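You operate a simulated robot arm through the tools that you are given. There is no shell and no other tool. Be economical: measure what you need, move in short steps, check, and stop when the job is done.

Carry out the task below with a simulated robot arm. There is one attempt and no reset: what you move stays moved.

TASK
Fetch the wooden tea spoon and set it on the top of the writing table. Then take the toggle from the top of the writing table and put it on the brass plate.

It is judged by the outcome, as a careful person would: the job done as asked, and still so three seconds after it is handed in. It fails if anything else is knocked over, pushed out of place, dropped, spilled or broken.

THE ROBOT
A 6-joint arm with a two-finger parallel gripper, fixed in place. Base frame: the origin is at the foot of the arm, x ahead of it, y to its left, z up; the work surface is at about z = 760. Lengths are in mm, angles in degrees, forces in N, time in s.
With the tool pointing down near the work surface it reaches from about 240 to 640 mm from the base axis. Its first joint turns from -66.0 to 66.0 degrees. Payload 2.7 kg.
Tool frame: the origin (TCP) lies between the finger pads and is the grasp point; the fingertips stand 23 mm ahead of it; z points along the fingers, y is the line along which they close. The gripper opens to 94 mm. The fingers are 38 mm wide and 10 mm thick; the gripper's body (54 by 96 mm) begins 39 mm behind the TCP.
Orientation is told as [roll, pitch, yaw] about the base's x, y, z axes, in that order, counted from this pose: with the fingers straight down and closing along the base's y, the tool's x points along the base's -x, its y along +y and its z along -z.

THE INTERFACE
- The arm moves only by the tool send_rows. Its argument "rows" is one flat list of numbers, 7 for each row, row after row: the shift along the tool's x, y, z in units of 40 mm (1.0 is 40 mm), then the turn, a rotation vector about the tool's x, y, z in units of 4 degrees (1.0 is 4 degrees), then the finger opening in mm, from 0 to 94. In form: [tx, ty, tz, wx, wy, wz, claw, tx, ty, tz, wx, wy, wz, claw, ...]. A call has 1 to 10 rows; each row shifts and turns the commanded pose from where the row before left it, along the tool's axes as they then stand. A call with a number of a shift or a turn outside -1 to 1 is refused whole. A row lasts 0.2 s, in which the tool goes at most 50 mm and 8.6 degrees; a call with a longer step from one row to the next is refused whole, and so is a gripper value outside its range. A pose out of reach is approached as far as the arm can. The call stops where the force on the tool passes 40 N (or 10 N more than at its start, if that is more) or the arm is blocked; 0.2 s more then pass. The fingers move at their own pace (about 45 mm/s each) and stop on an object; they squeeze with about 43 N. The grip force told is the motor's: it shows also when the fingers shut on nothing. Time passes only in rows, and 0.2 s behind the last, so rows that do not move let the fingers close. It gives the time, the measured TCP pose, the force on the tool (base axes), the opening and the grip force at its end, in the units of the frame above (readings bear some noise).
- Cameras (640 x 400 px; columns grow to the right, rows downward): "scene" is fixed at [69.4, -435.1, 1388.4]; the picture's right is [0.78, -0.63, 0.00], its down [-0.45, -0.55, -0.70] and it looks along [0.44, 0.55, -0.71] (base axes); focal length 370 px, centre (320, 200). "wrist" rides on the gripper at [-39, 0, -44] in the tool frame; the picture's right is [0.00, -1.00, 0.00], its down [0.97, 0.00, -0.24] and it looks along [0.24, 0.00, 0.97] (tool axes); focal length 218 px, centre (320, 200).
- capture(camera): a new picture of that camera. No time passes.
- point_at(camera, pixels): there is no depth. For up to 12 entries [column, row, z] of the newest picture of that camera ("zoom" is the newest enlarged one), the place [x, y] in the base frame at which the ray of that pixel passes the height z, good to about 3 mm. No time passes.
- zoom(camera, box): a new picture of the part [left, top, right, bottom] of that camera's present view, enlarged. No time passes.
- sign_off(): hands the job in; it is judged then, once.

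Work in short steps. Measure before you move; look again where a grasp or a placing could have gone wrong, and mend it. You have 80 turns and 34 pictures in all, those below and enlarged ones among them. Open the gripper and draw the arm clear of the work before you hand the job in, unless the task says otherwise; then end with one line.

The tools are called by a JSON object that holds its "op" and its "data". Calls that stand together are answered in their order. send_rows: Moves the arm, as the interface text tells. Its arguments: {"type":"object","properties":{"rows":{"type":"array"}},"required":["rows"]} The other tools are called the same way: capture (camera) takes a picture; point_at (camera, pixels) gives the place at which the rays of pixels pass given heights; zoom (camera, box) takes an enlarged picture of a part of a camera's view; sign_off () hands the job in.

At the start:

```text
t: 0.0
tcp_pos: [403.7, -72.7, 1045.9]
orientation: [0.1, -0.1, 0.0]
wrist_force: [0.2, 0.1, 0.8]
finger_gap: 93.8
gripper_force: 0.1
```

scene: 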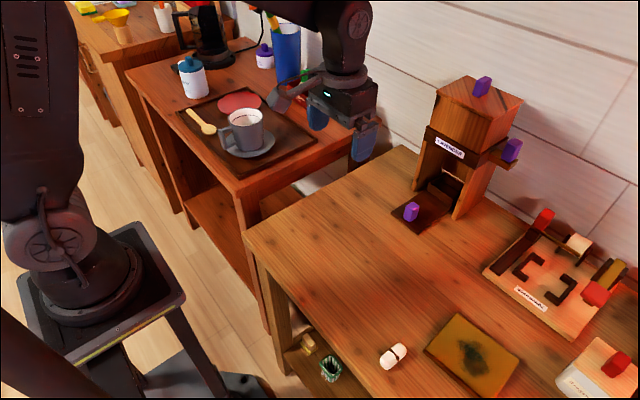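
wrist: 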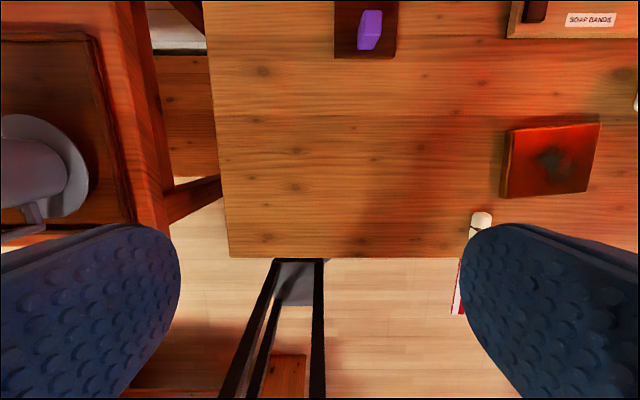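

The spoon is near (200,121) on the tray of the left table, the white toggle at (393,356) and the brass plate at (472,355) on the right table. I zoom on both areas to measure.

{"op": "zoom", "data": {"camera": "scene", "box": [150, 60, 310, 160]}}

{"op": "zoom", "data": {"camera": "scene", "box": [350, 290, 526, 400]}}

{"op": "point_at", "data": {"camera": "scene", "pixels": [[188, 110, 770], [200, 121, 770], [210, 130, 770], [382, 362, 767], [404, 349, 767], [425, 349, 765], [457, 313, 765], [520, 358, 765], [490, 398, 765], [245, 232, 760], [400, 147, 760], [240, 178, 760]]}}

```text
4.00 times, centred on (230, 110) of scene
```

zoom: 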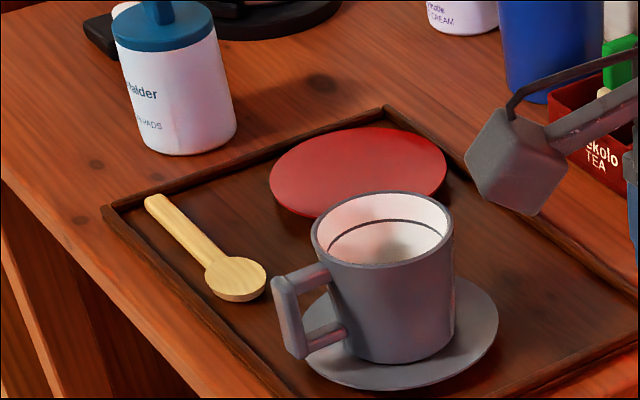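

```text
3.64 times, centred on (438, 345) of scene
```

zoom: 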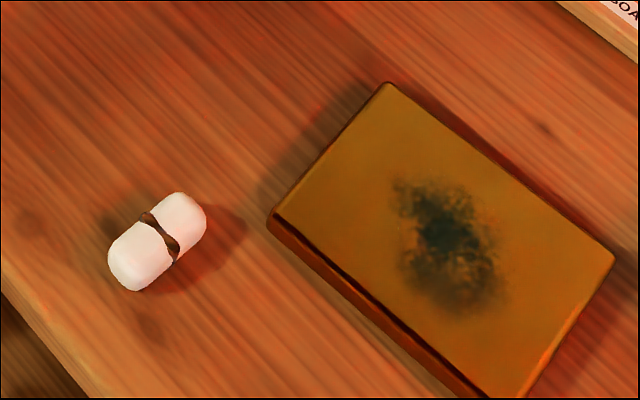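

```text
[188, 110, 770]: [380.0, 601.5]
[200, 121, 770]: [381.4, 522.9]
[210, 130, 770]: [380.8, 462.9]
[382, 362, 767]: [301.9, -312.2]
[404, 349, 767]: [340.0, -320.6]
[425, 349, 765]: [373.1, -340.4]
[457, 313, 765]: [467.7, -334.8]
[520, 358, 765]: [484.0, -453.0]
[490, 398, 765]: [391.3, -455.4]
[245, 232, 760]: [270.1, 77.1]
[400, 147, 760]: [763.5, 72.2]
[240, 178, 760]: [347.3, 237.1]
```

I need the height of the left table: I triangulate the tray's far-right corner, scene (317,147) and wrist (93,37).

{"op": "point_at", "data": {"camera": "wrist", "pixels": [[93, 37, 760], [93, 37, 700], [93, 37, 820], [88, 180, 760], [88, 180, 820], [88, 180, 700], [228, 258, 760], [480, 222, 767], [508, 198, 765], [600, 123, 765]]}}

{"op": "point_at", "data": {"camera": "scene", "pixels": [[317, 147, 760], [317, 147, 700], [317, 147, 820], [274, 140, 760], [274, 140, 820], [274, 140, 700], [317, 147, 880], [274, 140, 880]]}}

```text
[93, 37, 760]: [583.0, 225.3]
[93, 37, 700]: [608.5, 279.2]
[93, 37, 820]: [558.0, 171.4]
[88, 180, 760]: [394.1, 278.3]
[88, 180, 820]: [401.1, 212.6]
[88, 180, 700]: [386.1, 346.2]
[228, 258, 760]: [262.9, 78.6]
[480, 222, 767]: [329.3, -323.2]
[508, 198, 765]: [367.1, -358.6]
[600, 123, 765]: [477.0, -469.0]
```

```text
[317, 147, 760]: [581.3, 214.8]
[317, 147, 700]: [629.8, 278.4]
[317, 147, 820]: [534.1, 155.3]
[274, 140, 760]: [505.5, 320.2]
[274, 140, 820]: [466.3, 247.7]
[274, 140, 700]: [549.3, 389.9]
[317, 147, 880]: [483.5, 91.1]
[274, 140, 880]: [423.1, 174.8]
```

The left table is also near z=760; the spoon lies along y at x≈380. I travel left at height while yawing toward +90 so that the fingers close along x.

{"op": "send_rows", "data": {"rows": [0, 0.56, 0, 0, 0, -1, 94, -0.039, 0.559, 0, 0, 0, -1, 94, -0.078, 0.555, 0, 0, 0, -1, 94, -0.116, 0.548, 0, 0, 0, -1, 94, -0.154, 0.538, 0, 0, 0, -1, 94, -0.192, 0.526, 0, 0, 0, -1, 94, -0.228, 0.512, 0, 0, 0, -1, 94, -0.263, 0.494, 0, 0, 0, -1, 94, -0.297, 0.475, 0, 0, 0, -1, 94, -0.329, 0.453, 0, 0, 0, -1, 94]}}

```text
t: 2.2
tcp_pos: [403.2, 151.4, 1044.3]
orientation: [0.0, 0.0, 40.1]
wrist_force: [0.0, 0.5, 0.6]
finger_gap: 94.1
gripper_force: 0.0
```

As predicted, yaw 40 at y=151. I continue the same way.

{"op": "send_rows", "data": {"rows": [-0.36, 0.429, 0, 0, 0, -1, 94, -0.389, 0.403, 0, 0, 0, -1, 94, -0.416, 0.375, 0, 0, 0, -1, 94, -0.442, 0.345, 0, 0, 0, -1, 94, -0.464, 0.313, 0, 0, 0, -1, 94, -0.485, 0.28, 0, 0, 0, -1, 94, -0.503, 0.245, 0, 0, 0, -1, 94, -0.519, 0.21, 0, 0, 0, -1, 94, -0.533, 0.173, 0, 0, 0, -1, 94, -0.543, 0.136, 0, 0, 0, -1, 94]}}

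```text
t: 4.4
tcp_pos: [404.0, 376.1, 1044.5]
orientation: [0.0, -0.1, 80.2]
wrist_force: [-0.3, 0.2, 0.1]
finger_gap: 93.9
gripper_force: 0.0
```

Finish the yaw, shift over to x≈380, y≈440 and lower to z≈930 for a look.

{"op": "send_rows", "data": {"rows": [-0.5, 0.3, 0.3, 0, 0, -1, 94, -0.5, 0.2, 0.4, 0, 0, -1, 94, -0.6, 0, 0.6, 0, 0, -0.45, 94, 0, 0, 0.8, 0, 0, 0, 94, 0, 0, 0.8, 0, 0, 0, 94]}}

{"op": "capture", "data": {"camera": "wrist"}}

```text
t: 5.6
tcp_pos: [390.1, 442.9, 929.1]
orientation: [0.0, 0.1, 89.8]
wrist_force: [0.4, 0.7, 0.3]
finger_gap: 94.2
gripper_force: 0.0
```

```text
29 pictures are left
```

wrist: 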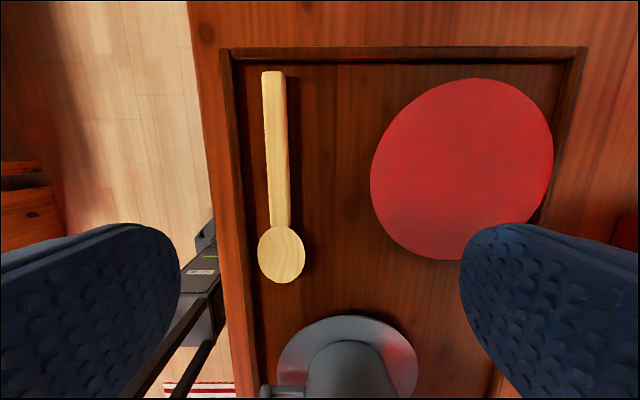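

Spoon visible: handle from (273,75) to (280,228), bowl at (281,254). I triangulate against the scene picture.

{"op": "point_at", "data": {"camera": "wrist", "pixels": [[273, 72, 765], [273, 72, 745], [280, 228, 765], [280, 228, 745], [281, 254, 765], [281, 254, 745], [231, 60, 765], [231, 60, 745], [282, 282, 765], [260, 390, 800]]}}

{"op": "point_at", "data": {"camera": "scene", "pixels": [[187.5, 109, 765], [187.5, 109, 745], [203, 125.5, 765], [203, 125.5, 745], [209, 129.5, 765], [209, 129.5, 745], [176.5, 112, 765], [176.5, 112, 745]]}}

```text
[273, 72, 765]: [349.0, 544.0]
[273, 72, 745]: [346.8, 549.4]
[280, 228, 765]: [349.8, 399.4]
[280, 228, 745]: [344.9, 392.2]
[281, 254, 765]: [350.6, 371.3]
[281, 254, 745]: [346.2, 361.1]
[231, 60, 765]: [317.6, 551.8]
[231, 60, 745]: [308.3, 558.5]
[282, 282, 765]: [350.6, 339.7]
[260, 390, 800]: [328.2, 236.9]
```

```text
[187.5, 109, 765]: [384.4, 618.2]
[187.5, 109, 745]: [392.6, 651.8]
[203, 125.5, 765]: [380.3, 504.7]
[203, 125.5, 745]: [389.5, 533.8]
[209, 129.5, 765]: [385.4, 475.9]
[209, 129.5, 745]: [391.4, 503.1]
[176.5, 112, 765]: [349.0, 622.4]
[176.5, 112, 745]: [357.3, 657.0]
```

The rays disagree at 765, so the tray table is higher; I query higher heights.

{"op": "point_at", "data": {"camera": "wrist", "pixels": [[273, 72, 800], [273, 72, 830], [280, 228, 800], [280, 228, 830], [281, 254, 800], [281, 254, 830], [225, 50, 800], [225, 50, 830], [585, 50, 800], [585, 50, 830]]}}

{"op": "point_at", "data": {"camera": "scene", "pixels": [[187.5, 109, 800], [187.5, 109, 830], [203, 125.5, 800], [203, 125.5, 830], [209, 129.5, 800], [209, 129.5, 830], [175.5, 112, 800], [175.5, 112, 830], [246, 87, 800], [246, 87, 830]]}}

```text
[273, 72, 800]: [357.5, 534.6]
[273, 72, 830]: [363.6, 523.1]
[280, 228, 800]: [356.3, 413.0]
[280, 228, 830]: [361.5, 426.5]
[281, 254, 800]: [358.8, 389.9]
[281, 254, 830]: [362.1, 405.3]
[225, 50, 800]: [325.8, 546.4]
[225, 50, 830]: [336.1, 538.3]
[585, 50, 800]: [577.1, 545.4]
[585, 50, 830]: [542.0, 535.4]
```

```text
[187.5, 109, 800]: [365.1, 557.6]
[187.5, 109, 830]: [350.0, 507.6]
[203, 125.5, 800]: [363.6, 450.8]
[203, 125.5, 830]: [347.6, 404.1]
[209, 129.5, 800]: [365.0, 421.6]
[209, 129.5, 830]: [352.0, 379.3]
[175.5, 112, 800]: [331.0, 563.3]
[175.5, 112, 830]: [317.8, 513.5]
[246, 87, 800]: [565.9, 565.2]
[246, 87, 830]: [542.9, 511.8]
```

Triangulation puts the spoon top at z≈816: handle at x≈358, y 421–528. I move over the handle near the neck (y≈443), narrow the gap and lower to z≈870 to look.

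{"op": "send_rows", "data": {"rows": [0, 0.4, 0.4, 0, 0, 0, 60, 0, 0.38, 0.4, 0, 0, 0, 40, 0, 0, 0.4, 0, 0, 0, 28, 0, 0, 0.3, 0, 0, 0, 28, 0, 0, 0, 0, 0, 0, 28]}}

{"op": "capture", "data": {"camera": "wrist"}}

```text
t: 6.8
tcp_pos: [361.6, 442.5, 867.4]
orientation: [0.0, 0.0, 89.9]
wrist_force: [-0.2, -0.3, -0.8]
finger_gap: 28.0
gripper_force: 0.0
```

```text
28 pictures are left
```

wrist: 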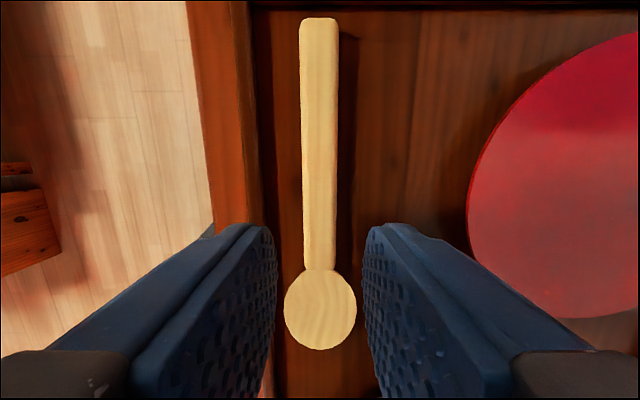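

The handle is centred at column 319, straight between the fingers. I get its y extents and the rim positions.

{"op": "point_at", "data": {"camera": "wrist", "pixels": [[319, 18, 814], [319, 268, 814], [319, 350, 812], [302, 200, 814], [336, 200, 814], [256, 150, 812], [240, 150, 815]]}}

{"op": "zoom", "data": {"camera": "scene", "box": [150, 60, 310, 160]}}

```text
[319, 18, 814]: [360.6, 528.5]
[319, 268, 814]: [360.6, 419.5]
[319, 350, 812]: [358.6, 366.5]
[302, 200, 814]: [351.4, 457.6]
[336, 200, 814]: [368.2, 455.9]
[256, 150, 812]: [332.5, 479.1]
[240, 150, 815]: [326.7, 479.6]
```

```text
4.00 times, centred on (230, 110) of scene
```

zoom: 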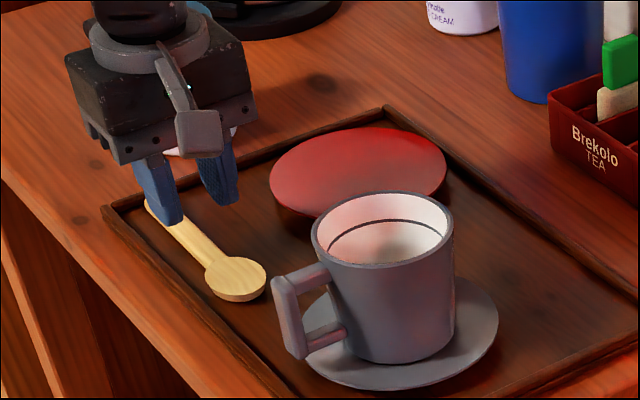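

Handle spans x 352–368, fingers clear the rim (332). I descend gently to z≈836.

{"op": "send_rows", "data": {"rows": [0, 0, 0.4, 0, 0, 0, 28, 0, 0, 0.4, 0, 0, 0, 28]}}

{"op": "zoom", "data": {"camera": "scene", "box": [170, 90, 234, 130]}}

```text
t: 7.4
tcp_pos: [360.4, 441.6, 837.5]
orientation: [0.0, 0.0, 89.8]
wrist_force: [0.4, 0.4, 0.0]
finger_gap: 28.2
gripper_force: 0.0
```

```text
10.00 times, centred on (202, 110) of scene
```

zoom: 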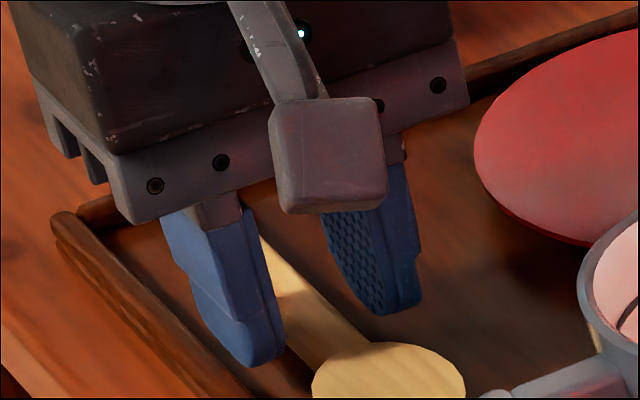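

Fingertips are beside the handle, not touching yet; lower 4 mm at a time.

{"op": "send_rows", "data": {"rows": [0, 0, 0.1, 0, 0, 0, 28, 0, 0, 0.05, 0, 0, 0, 28]}}

```text
t: 8.0
tcp_pos: [359.0, 442.0, 831.9]
orientation: [0.0, -0.1, 89.8]
wrist_force: [-0.3, -0.1, 0.3]
finger_gap: 28.1
gripper_force: 0.0
```

{"op": "send_rows", "data": {"rows": [0, 0, 0.05, 0, 0, 0, 28, 0, 0, 0.05, 0, 0, 0, 28]}}

```text
t: 8.6
tcp_pos: [359.5, 442.7, 828.2]
orientation: [0.0, 0.0, 89.8]
wrist_force: [-5.4, -7.4, 13.9]
finger_gap: 28.2
gripper_force: 0.1
```

Light contact (14 N) with the tray floor at tip z≈805. Back up 2 mm and close.

{"op": "send_rows", "data": {"rows": [0, 0, -0.05, 0, 0, 0, 28, 0, 0, 0, 0, 0, 0, 20, 0, 0, 0, 0, 0, 0, 10, 0, 0, 0, 0, 0, 0, 5, 0, 0, 0, 0, 0, 0, 5]}}

```text
t: 9.8
tcp_pos: [359.0, 442.4, 828.6]
orientation: [-0.1, 0.0, 89.8]
wrist_force: [-0.8, 1.2, 0.2]
finger_gap: 14.2
gripper_force: 43.1
```

Gripped at 14.2 mm wide. Lift slowly to z≈920.

{"op": "send_rows", "data": {"rows": [0, 0, -0.2, 0, 0, 0, 5, 0, 0, -0.3, 0, 0, 0, 5, 0, 0, -0.5, 0, 0, 0, 5, 0, 0, -0.6, 0, 0, 0, 5, 0, 0, -0.7, 0, 0, 0, 5, 0, 0, -0.7, 0, 0, 0, 5]}}

{"op": "capture", "data": {"camera": "wrist"}}

{"op": "capture", "data": {"camera": "scene"}}

```text
t: 11.2
tcp_pos: [361.0, 442.1, 948.9]
orientation: [0.1, 0.0, 89.7]
wrist_force: [-0.7, 0.7, 0.4]
finger_gap: 14.1
gripper_force: 43.3
```

```text
25 pictures are left
```

wrist: 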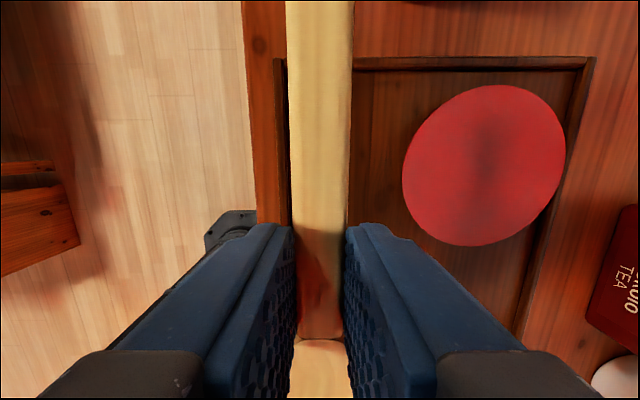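

```text
24 pictures are left
```

scene: 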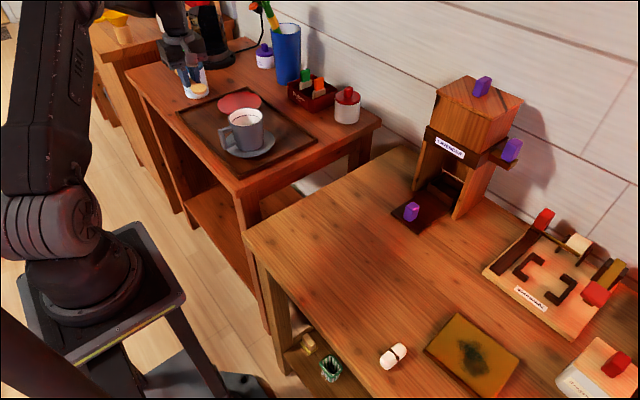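

The spoon is held level. I lift to ~1010 and carry it back toward the writing table, undoing the yaw.

{"op": "send_rows", "data": {"rows": [0, 0, -0.8, 0, 0, 0, 5, 0, 0, -0.8, 0, 0, 0, 5, 0.53, -0.055, 0, 0, 0, 1, 5, 0.525, -0.092, 0, 0, 0, 1, 5, 0.517, -0.128, 0, 0, 0, 1, 5, 0.507, -0.164, 0, 0, 0, 1, 5, 0.494, -0.199, 0, 0, 0, 1, 5, 0.479, -0.233, 0, 0, 0, 1, 5, 0.462, -0.266, 0, 0, 0, 1, 5, 0.442, -0.297, 0, 0, 0, 1, 5]}}

```text
t: 13.4
tcp_pos: [376.7, 274.1, 1012.8]
orientation: [0.0, 0.0, 57.8]
wrist_force: [0.1, -0.9, -0.9]
finger_gap: 14.2
gripper_force: 43.1
```

{"op": "send_rows", "data": {"rows": [0.42, -0.328, 0, 0, 0, 1, 5, 0.396, -0.356, 0, 0, 0, 1, 5, 0.371, -0.383, 0, 0, 0, 1, 5, 0.343, -0.408, 0, 0, 0, 1, 5, 0.314, -0.431, 0, 0, 0, 1, 5, 0.283, -0.452, 0, 0, 0, 1, 5, 0.251, -0.47, 0, 0, 0, 1, 5, 0.217, -0.486, 0, 0, 0, 1, 5, 0.183, -0.501, 0, 0, 0, 1, 5, 0.148, -0.512, 0, 0, 0, 1, 5]}}

```text
t: 15.6
tcp_pos: [397.1, 61.0, 1014.2]
orientation: [0.0, 0.0, 17.6]
wrist_force: [-0.9, -0.1, -0.2]
finger_gap: 14.4
gripper_force: 42.8
```

{"op": "send_rows", "data": {"rows": [0.135, -0.59, 0, 0, 0, 1, 5, 0.095, -0.595, 0, 0, 0, 1, 5, 0.055, -0.6, 0, 0, 0, 1, 5, 0.013, -0.6, 0, 0, 0, 1, 5, -0.03, -0.6, 0, 0, 0, 0.4, 5, 0, 0, 1, 0, 0, 0, 5, 0, 0, 1, 0, 0, 0, 5, 0, 0, 1, 0, 0, 0, 5, 0, 0, 0.8, 0, 0, 0, 5, 0, 0, 0.5, 0, 0, 0, 5]}}

{"op": "capture", "data": {"camera": "scene"}}

```text
t: 17.8
tcp_pos: [407.9, -60.6, 840.5]
orientation: [0.0, -0.1, 0.2]
wrist_force: [-0.4, -0.5, -0.3]
finger_gap: 14.3
gripper_force: 43.3
```

```text
23 pictures are left
```

scene: 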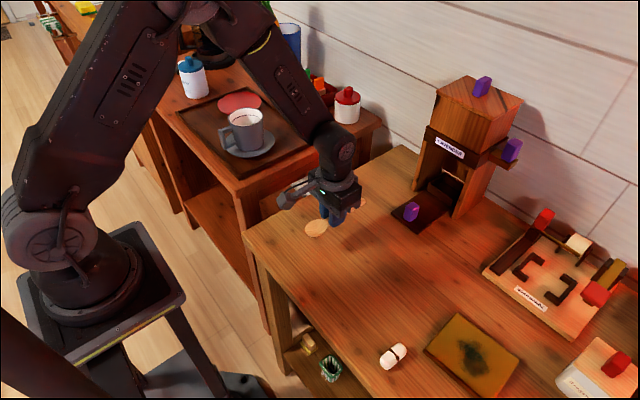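

The spoon hovers over the clear left part of the table. I lower to z≈790, then feel for contact.

{"op": "send_rows", "data": {"rows": [0, 0, 0.5, 0, 0, 0, 5, 0, 0, 0.5, 0, 0, 0, 5, 0, 0, 0.25, 0, 0, 0, 5]}}

{"op": "send_rows", "data": {"rows": [0, 0, 0.08, 0, 0, 0, 5, 0, 0, 0.03, 0, 0, 0, 5]}}

```text
t: 18.6
tcp_pos: [407.8, -60.0, 790.2]
orientation: [-0.1, 0.1, 0.2]
wrist_force: [0.1, 0.4, -0.6]
finger_gap: 14.2
gripper_force: 43.1
```

```text
t: 19.2
tcp_pos: [408.2, -59.4, 785.8]
orientation: [0.0, 0.1, 0.2]
wrist_force: [0.6, 0.1, -0.7]
finger_gap: 14.3
gripper_force: 42.8
```

{"op": "send_rows", "data": {"rows": [0, 0, 0.04, 0, 0, 0, 5, 0, 0, 0.02, 0, 0, 0, 5]}}

```text
t: 19.8
tcp_pos: [407.7, -58.8, 785.3]
orientation: [0.0, 0.0, 0.2]
wrist_force: [0.3, 0.6, -1.2]
finger_gap: 14.3
gripper_force: 43.2
```

{"op": "send_rows", "data": {"rows": [0, 0, 0.03, 0, 0, 0, 5, 0, 0, 0.02, 0, 0, 0, 5]}}

```text
t: 20.4
tcp_pos: [407.1, -60.1, 783.4]
orientation: [0.1, 0.0, 0.1]
wrist_force: [-4.4, -1.5, 12.6]
finger_gap: 14.2
gripper_force: 42.7
```

Contact (12.6 N): the spoon rests on the table. Open and rise.

{"op": "send_rows", "data": {"rows": [0, 0, -0.02, 0, 0, 0, 20, 0, 0, 0, 0, 0, 0, 36, 0, 0, 0, 0, 0, 0, 40, 0, 0, -0.4, 0, 0, 0, 40, 0, 0, -0.7, 0, 0, 0, 40, 0, 0, -1, 0, 0, 0, 40, 0, 0, -1, 0, 0, 0, 40]}}

{"op": "capture", "data": {"camera": "wrist"}}

```text
t: 22.0
tcp_pos: [408.2, -58.5, 907.9]
orientation: [0.0, 0.1, 0.2]
wrist_force: [0.2, 0.1, -0.1]
finger_gap: 39.9
gripper_force: 0.1
```

```text
22 pictures are left
```

wrist: 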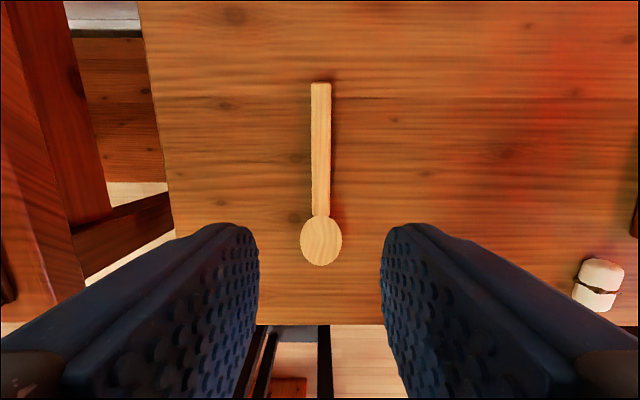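

Spoon lies flat on the table. Now the toggle, near (322,-317): move over it at z≈900.

{"op": "send_rows", "data": {"rows": [0.27, -0.92, 0, 0, 0, 0, 50, 0.27, -0.92, 0, 0, 0, 0, 50, 0.27, -0.92, 0, 0, 0, 0, 50, 0.27, -0.92, 0, 0, 0, 0, 50, 0.27, -0.92, 0, 0, 0, 0, 50, 0.27, -0.92, 0, 0, 0, 0, 50, 0.27, -0.92, 0.5, 0, 0, 0, 50, 0, 0, 0.5, 0, 0, 0, 50]}}

{"op": "capture", "data": {"camera": "wrist"}}

```text
t: 23.8
tcp_pos: [333.2, -318.5, 866.7]
orientation: [0.0, -0.1, 0.2]
wrist_force: [0.0, 0.3, -0.2]
finger_gap: 50.1
gripper_force: 0.2
```

```text
21 pictures are left
```

wrist: 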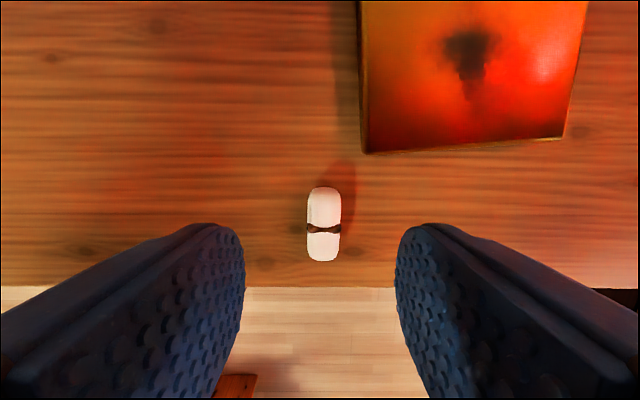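

Toggle at (324,224), aligned with x within a few degrees. I triangulate it and the plate.

{"op": "point_at", "data": {"camera": "wrist", "pixels": [[324, 188, 768], [324, 224, 772], [324, 260, 768], [307, 224, 770], [341, 224, 770], [366, 153, 770], [562, 137, 770], [470, 45, 770]]}}

{"op": "zoom", "data": {"camera": "scene", "box": [350, 290, 526, 400]}}

{"op": "point_at", "data": {"camera": "scene", "pixels": [[393.5, 356, 772], [426, 349, 770], [457, 313, 770], [519, 361, 770], [472, 355, 770]]}}

```text
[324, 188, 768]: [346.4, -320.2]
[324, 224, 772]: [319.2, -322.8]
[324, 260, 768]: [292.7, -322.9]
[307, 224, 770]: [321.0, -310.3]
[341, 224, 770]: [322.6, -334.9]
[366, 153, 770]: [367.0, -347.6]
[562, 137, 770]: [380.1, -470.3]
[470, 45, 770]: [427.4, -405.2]
```

```text
3.64 times, centred on (438, 345) of scene
```

zoom: 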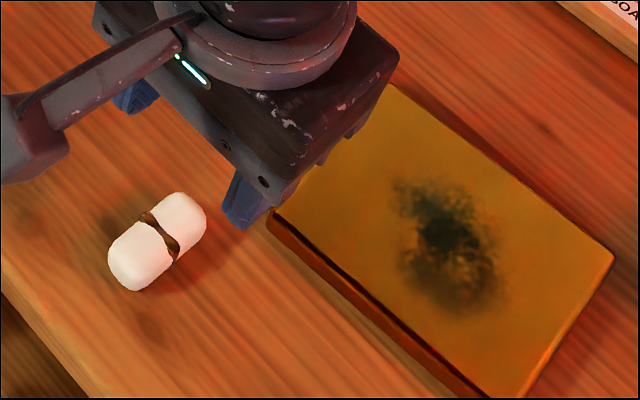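

```text
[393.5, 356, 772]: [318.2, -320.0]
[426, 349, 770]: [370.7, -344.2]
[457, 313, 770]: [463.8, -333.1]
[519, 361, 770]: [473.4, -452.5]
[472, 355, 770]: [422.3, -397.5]
```

Toggle centre (319,-321), width ~24; plate centre ≈(422,-398). Align and descend to z≈788.

{"op": "send_rows", "data": {"rows": [0.34, -0.075, 0.3, 0, 0, 0, 50, 0, 0, 0.5, 0, 0, 0, 50, 0, 0, 0.5, 0, 0, 0, 50, 0, 0, 0.4, 0, 0, 0, 50, 0, 0, 0.22, 0, 0, 0, 50]}}

{"op": "zoom", "data": {"camera": "scene", "box": [350, 290, 526, 400]}}

```text
t: 25.0
tcp_pos: [318.0, -319.2, 791.8]
orientation: [0.0, 0.0, 0.1]
wrist_force: [-0.8, -0.6, -0.1]
finger_gap: 49.9
gripper_force: 0.1
```

```text
3.64 times, centred on (438, 345) of scene
```

zoom: 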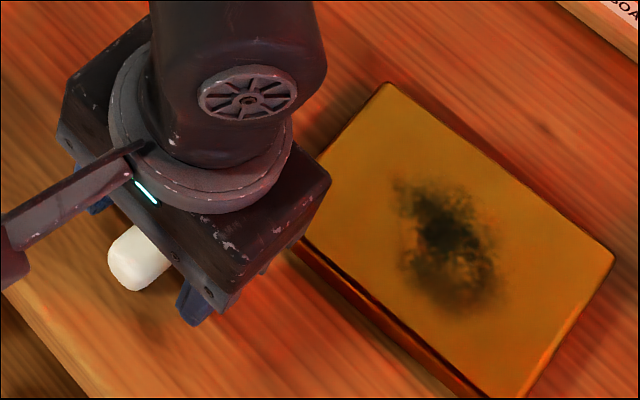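

The toggle sits between the fingers. Lower 4 mm and close.

{"op": "send_rows", "data": {"rows": [0, -0.04, 0.1, 0, 0, 0, 50, 0, 0, 0, 0, 0, 0, 36, 0, 0, 0, 0, 0, 0, 20, 0, 0, 0, 0, 0, 0, 10, 0, 0, 0, 0, 0, 0, 10]}}

```text
t: 26.2
tcp_pos: [319.4, -322.3, 784.9]
orientation: [0.0, -0.1, 0.2]
wrist_force: [-0.1, -0.5, -0.6]
finger_gap: 20.3
gripper_force: 42.9
```

Gripped at 20.3 mm. Lift 56 mm, then move over the plate centre.

{"op": "send_rows", "data": {"rows": [0, 0, -0.2, 0, 0, 0, 10, 0, 0, -0.5, 0, 0, 0, 10, 0, 0, -0.7, 0, 0, 0, 10, -0.52, -0.38, 0, 0, 0, 0, 10, -0.52, -0.38, 0, 0, 0, 0, 10, -0.52, -0.38, 0, 0, 0, 0, 10, -0.52, -0.38, 0, 0, 0, 0, 10, -0.52, -0.38, 0, 0, 0, 0, 10, 0, 0, 0, 0, 0, 0, 10]}}

{"op": "capture", "data": {"camera": "scene"}}

{"op": "capture", "data": {"camera": "wrist"}}

```text
t: 28.2
tcp_pos: [424.7, -397.2, 843.3]
orientation: [0.0, 0.1, 0.3]
wrist_force: [-0.3, -0.1, -1.2]
finger_gap: 20.7
gripper_force: 43.2
```

```text
18 pictures are left
```

scene: 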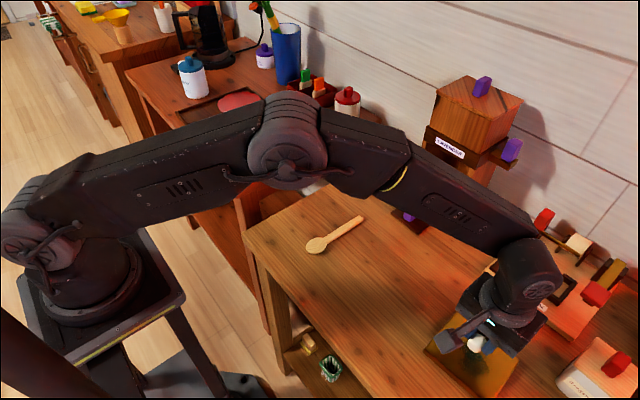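

```text
17 pictures are left
```

wrist: 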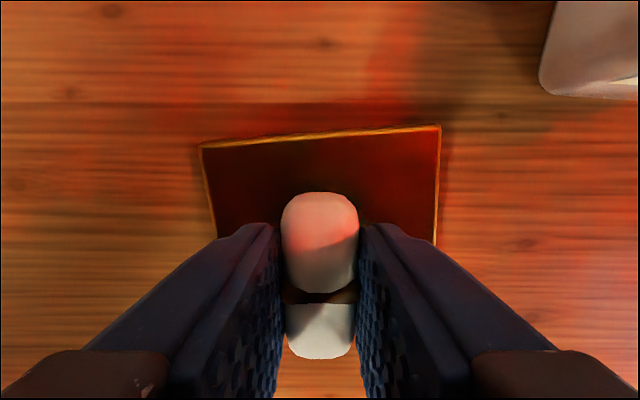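

Toggle is over the plate's middle. Lower to z≈803, then feel.

{"op": "send_rows", "data": {"rows": [0, 0, 0.5, 0, 0, 0, 10, 0, 0, 0.4, 0, 0, 0, 10, 0, 0, 0.08, 0, 0, 0, 10]}}

{"op": "send_rows", "data": {"rows": [0, 0, 0.06, 0, 0, 0, 10, 0, 0, 0.03, 0, 0, 0, 10]}}

```text
t: 29.0
tcp_pos: [424.1, -398.4, 804.5]
orientation: [-0.1, 0.0, 0.1]
wrist_force: [-2.1, 2.1, 7.9]
finger_gap: 20.7
gripper_force: 43.0
```

```text
t: 29.6
tcp_pos: [425.3, -398.2, 803.6]
orientation: [-0.3, -0.3, 0.1]
wrist_force: [-9.1, 7.3, 37.5]
finger_gap: 20.5
gripper_force: 43.6
```

Contact already (plate top ≈779). Relieve the press by 3 mm, open, and rise.

{"op": "send_rows", "data": {"rows": [0, 0, -0.08, 0, 0, 0, 10, 0, 0, 0, 0, 0, 0, 10]}}

{"op": "send_rows", "data": {"rows": [0, 0, 0, 0, 0, 0, 24, 0, 0, 0, 0, 0, 0, 32, 0, 0, 0, 0, 0, 0, 44, 0, 0, 0, 0, 0, 0, 44, 0, 0, -0.4, 0, 0, 0, 44, 0, 0, -0.8, 0, 0, 0, 44, 0, 0, -1, 0, 0, 0, 44, 0, 0, -1, 0, 0, 0, 44]}}

{"op": "capture", "data": {"camera": "wrist"}}

```text
t: 30.2
tcp_pos: [424.7, -398.6, 804.3]
orientation: [-0.2, -0.3, 0.2]
wrist_force: [3.6, -5.3, 17.2]
finger_gap: 20.8
gripper_force: 42.7
```

```text
t: 32.0
tcp_pos: [424.6, -396.7, 931.8]
orientation: [0.0, 0.1, 0.2]
wrist_force: [0.5, 0.8, 0.4]
finger_gap: 44.2
gripper_force: 0.1
```

```text
16 pictures are left
```

wrist: 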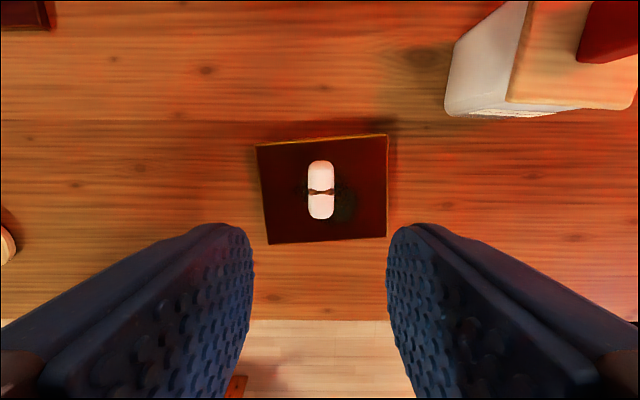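

The toggle rests on the middle of the plate. I draw the arm up and toward the centre, then check the scene.

{"op": "send_rows", "data": {"rows": [0, 0, -1, 0, 0, 0, 44, 0, 0, -1, 0, 0, 0, 44, 0, 0, -0.9, 0, 0, 0, 44, 0, 0.9, 0, 0, 0, 0, 44, 0, 0.9, 0, 0, 0, 0, 44, 0, 0.9, 0, 0, 0, 0, 44, 0, 0.9, 0, 0, 0, 0, 44, 0, 0.9, 0, 0, 0, 0, 44, 0, 0.9, 0, 0, 0, 0, 44, 0, 0.9, 0, 0, 0, 0, 44]}}

{"op": "capture", "data": {"camera": "scene"}}

```text
t: 34.2
tcp_pos: [423.0, -144.7, 1047.2]
orientation: [0.1, 0.0, 0.2]
wrist_force: [1.0, 0.5, 0.6]
finger_gap: 43.9
gripper_force: 0.0
```

```text
15 pictures are left
```

scene: 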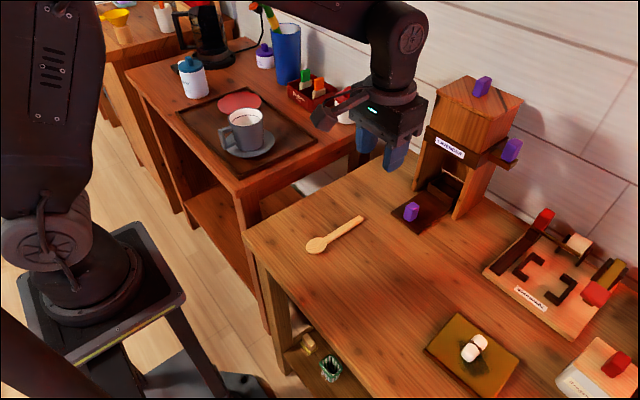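

Spoon is on the writing table, toggle on the plate, and everything else is in place; I hand in.

{"op": "sign_off", "data": {}}

```text
The job is handed in.
```

The wooden tea spoon is on top of the writing table and the toggle is on the brass plate; the last picture shows nothing else moved, and the job is handed in.
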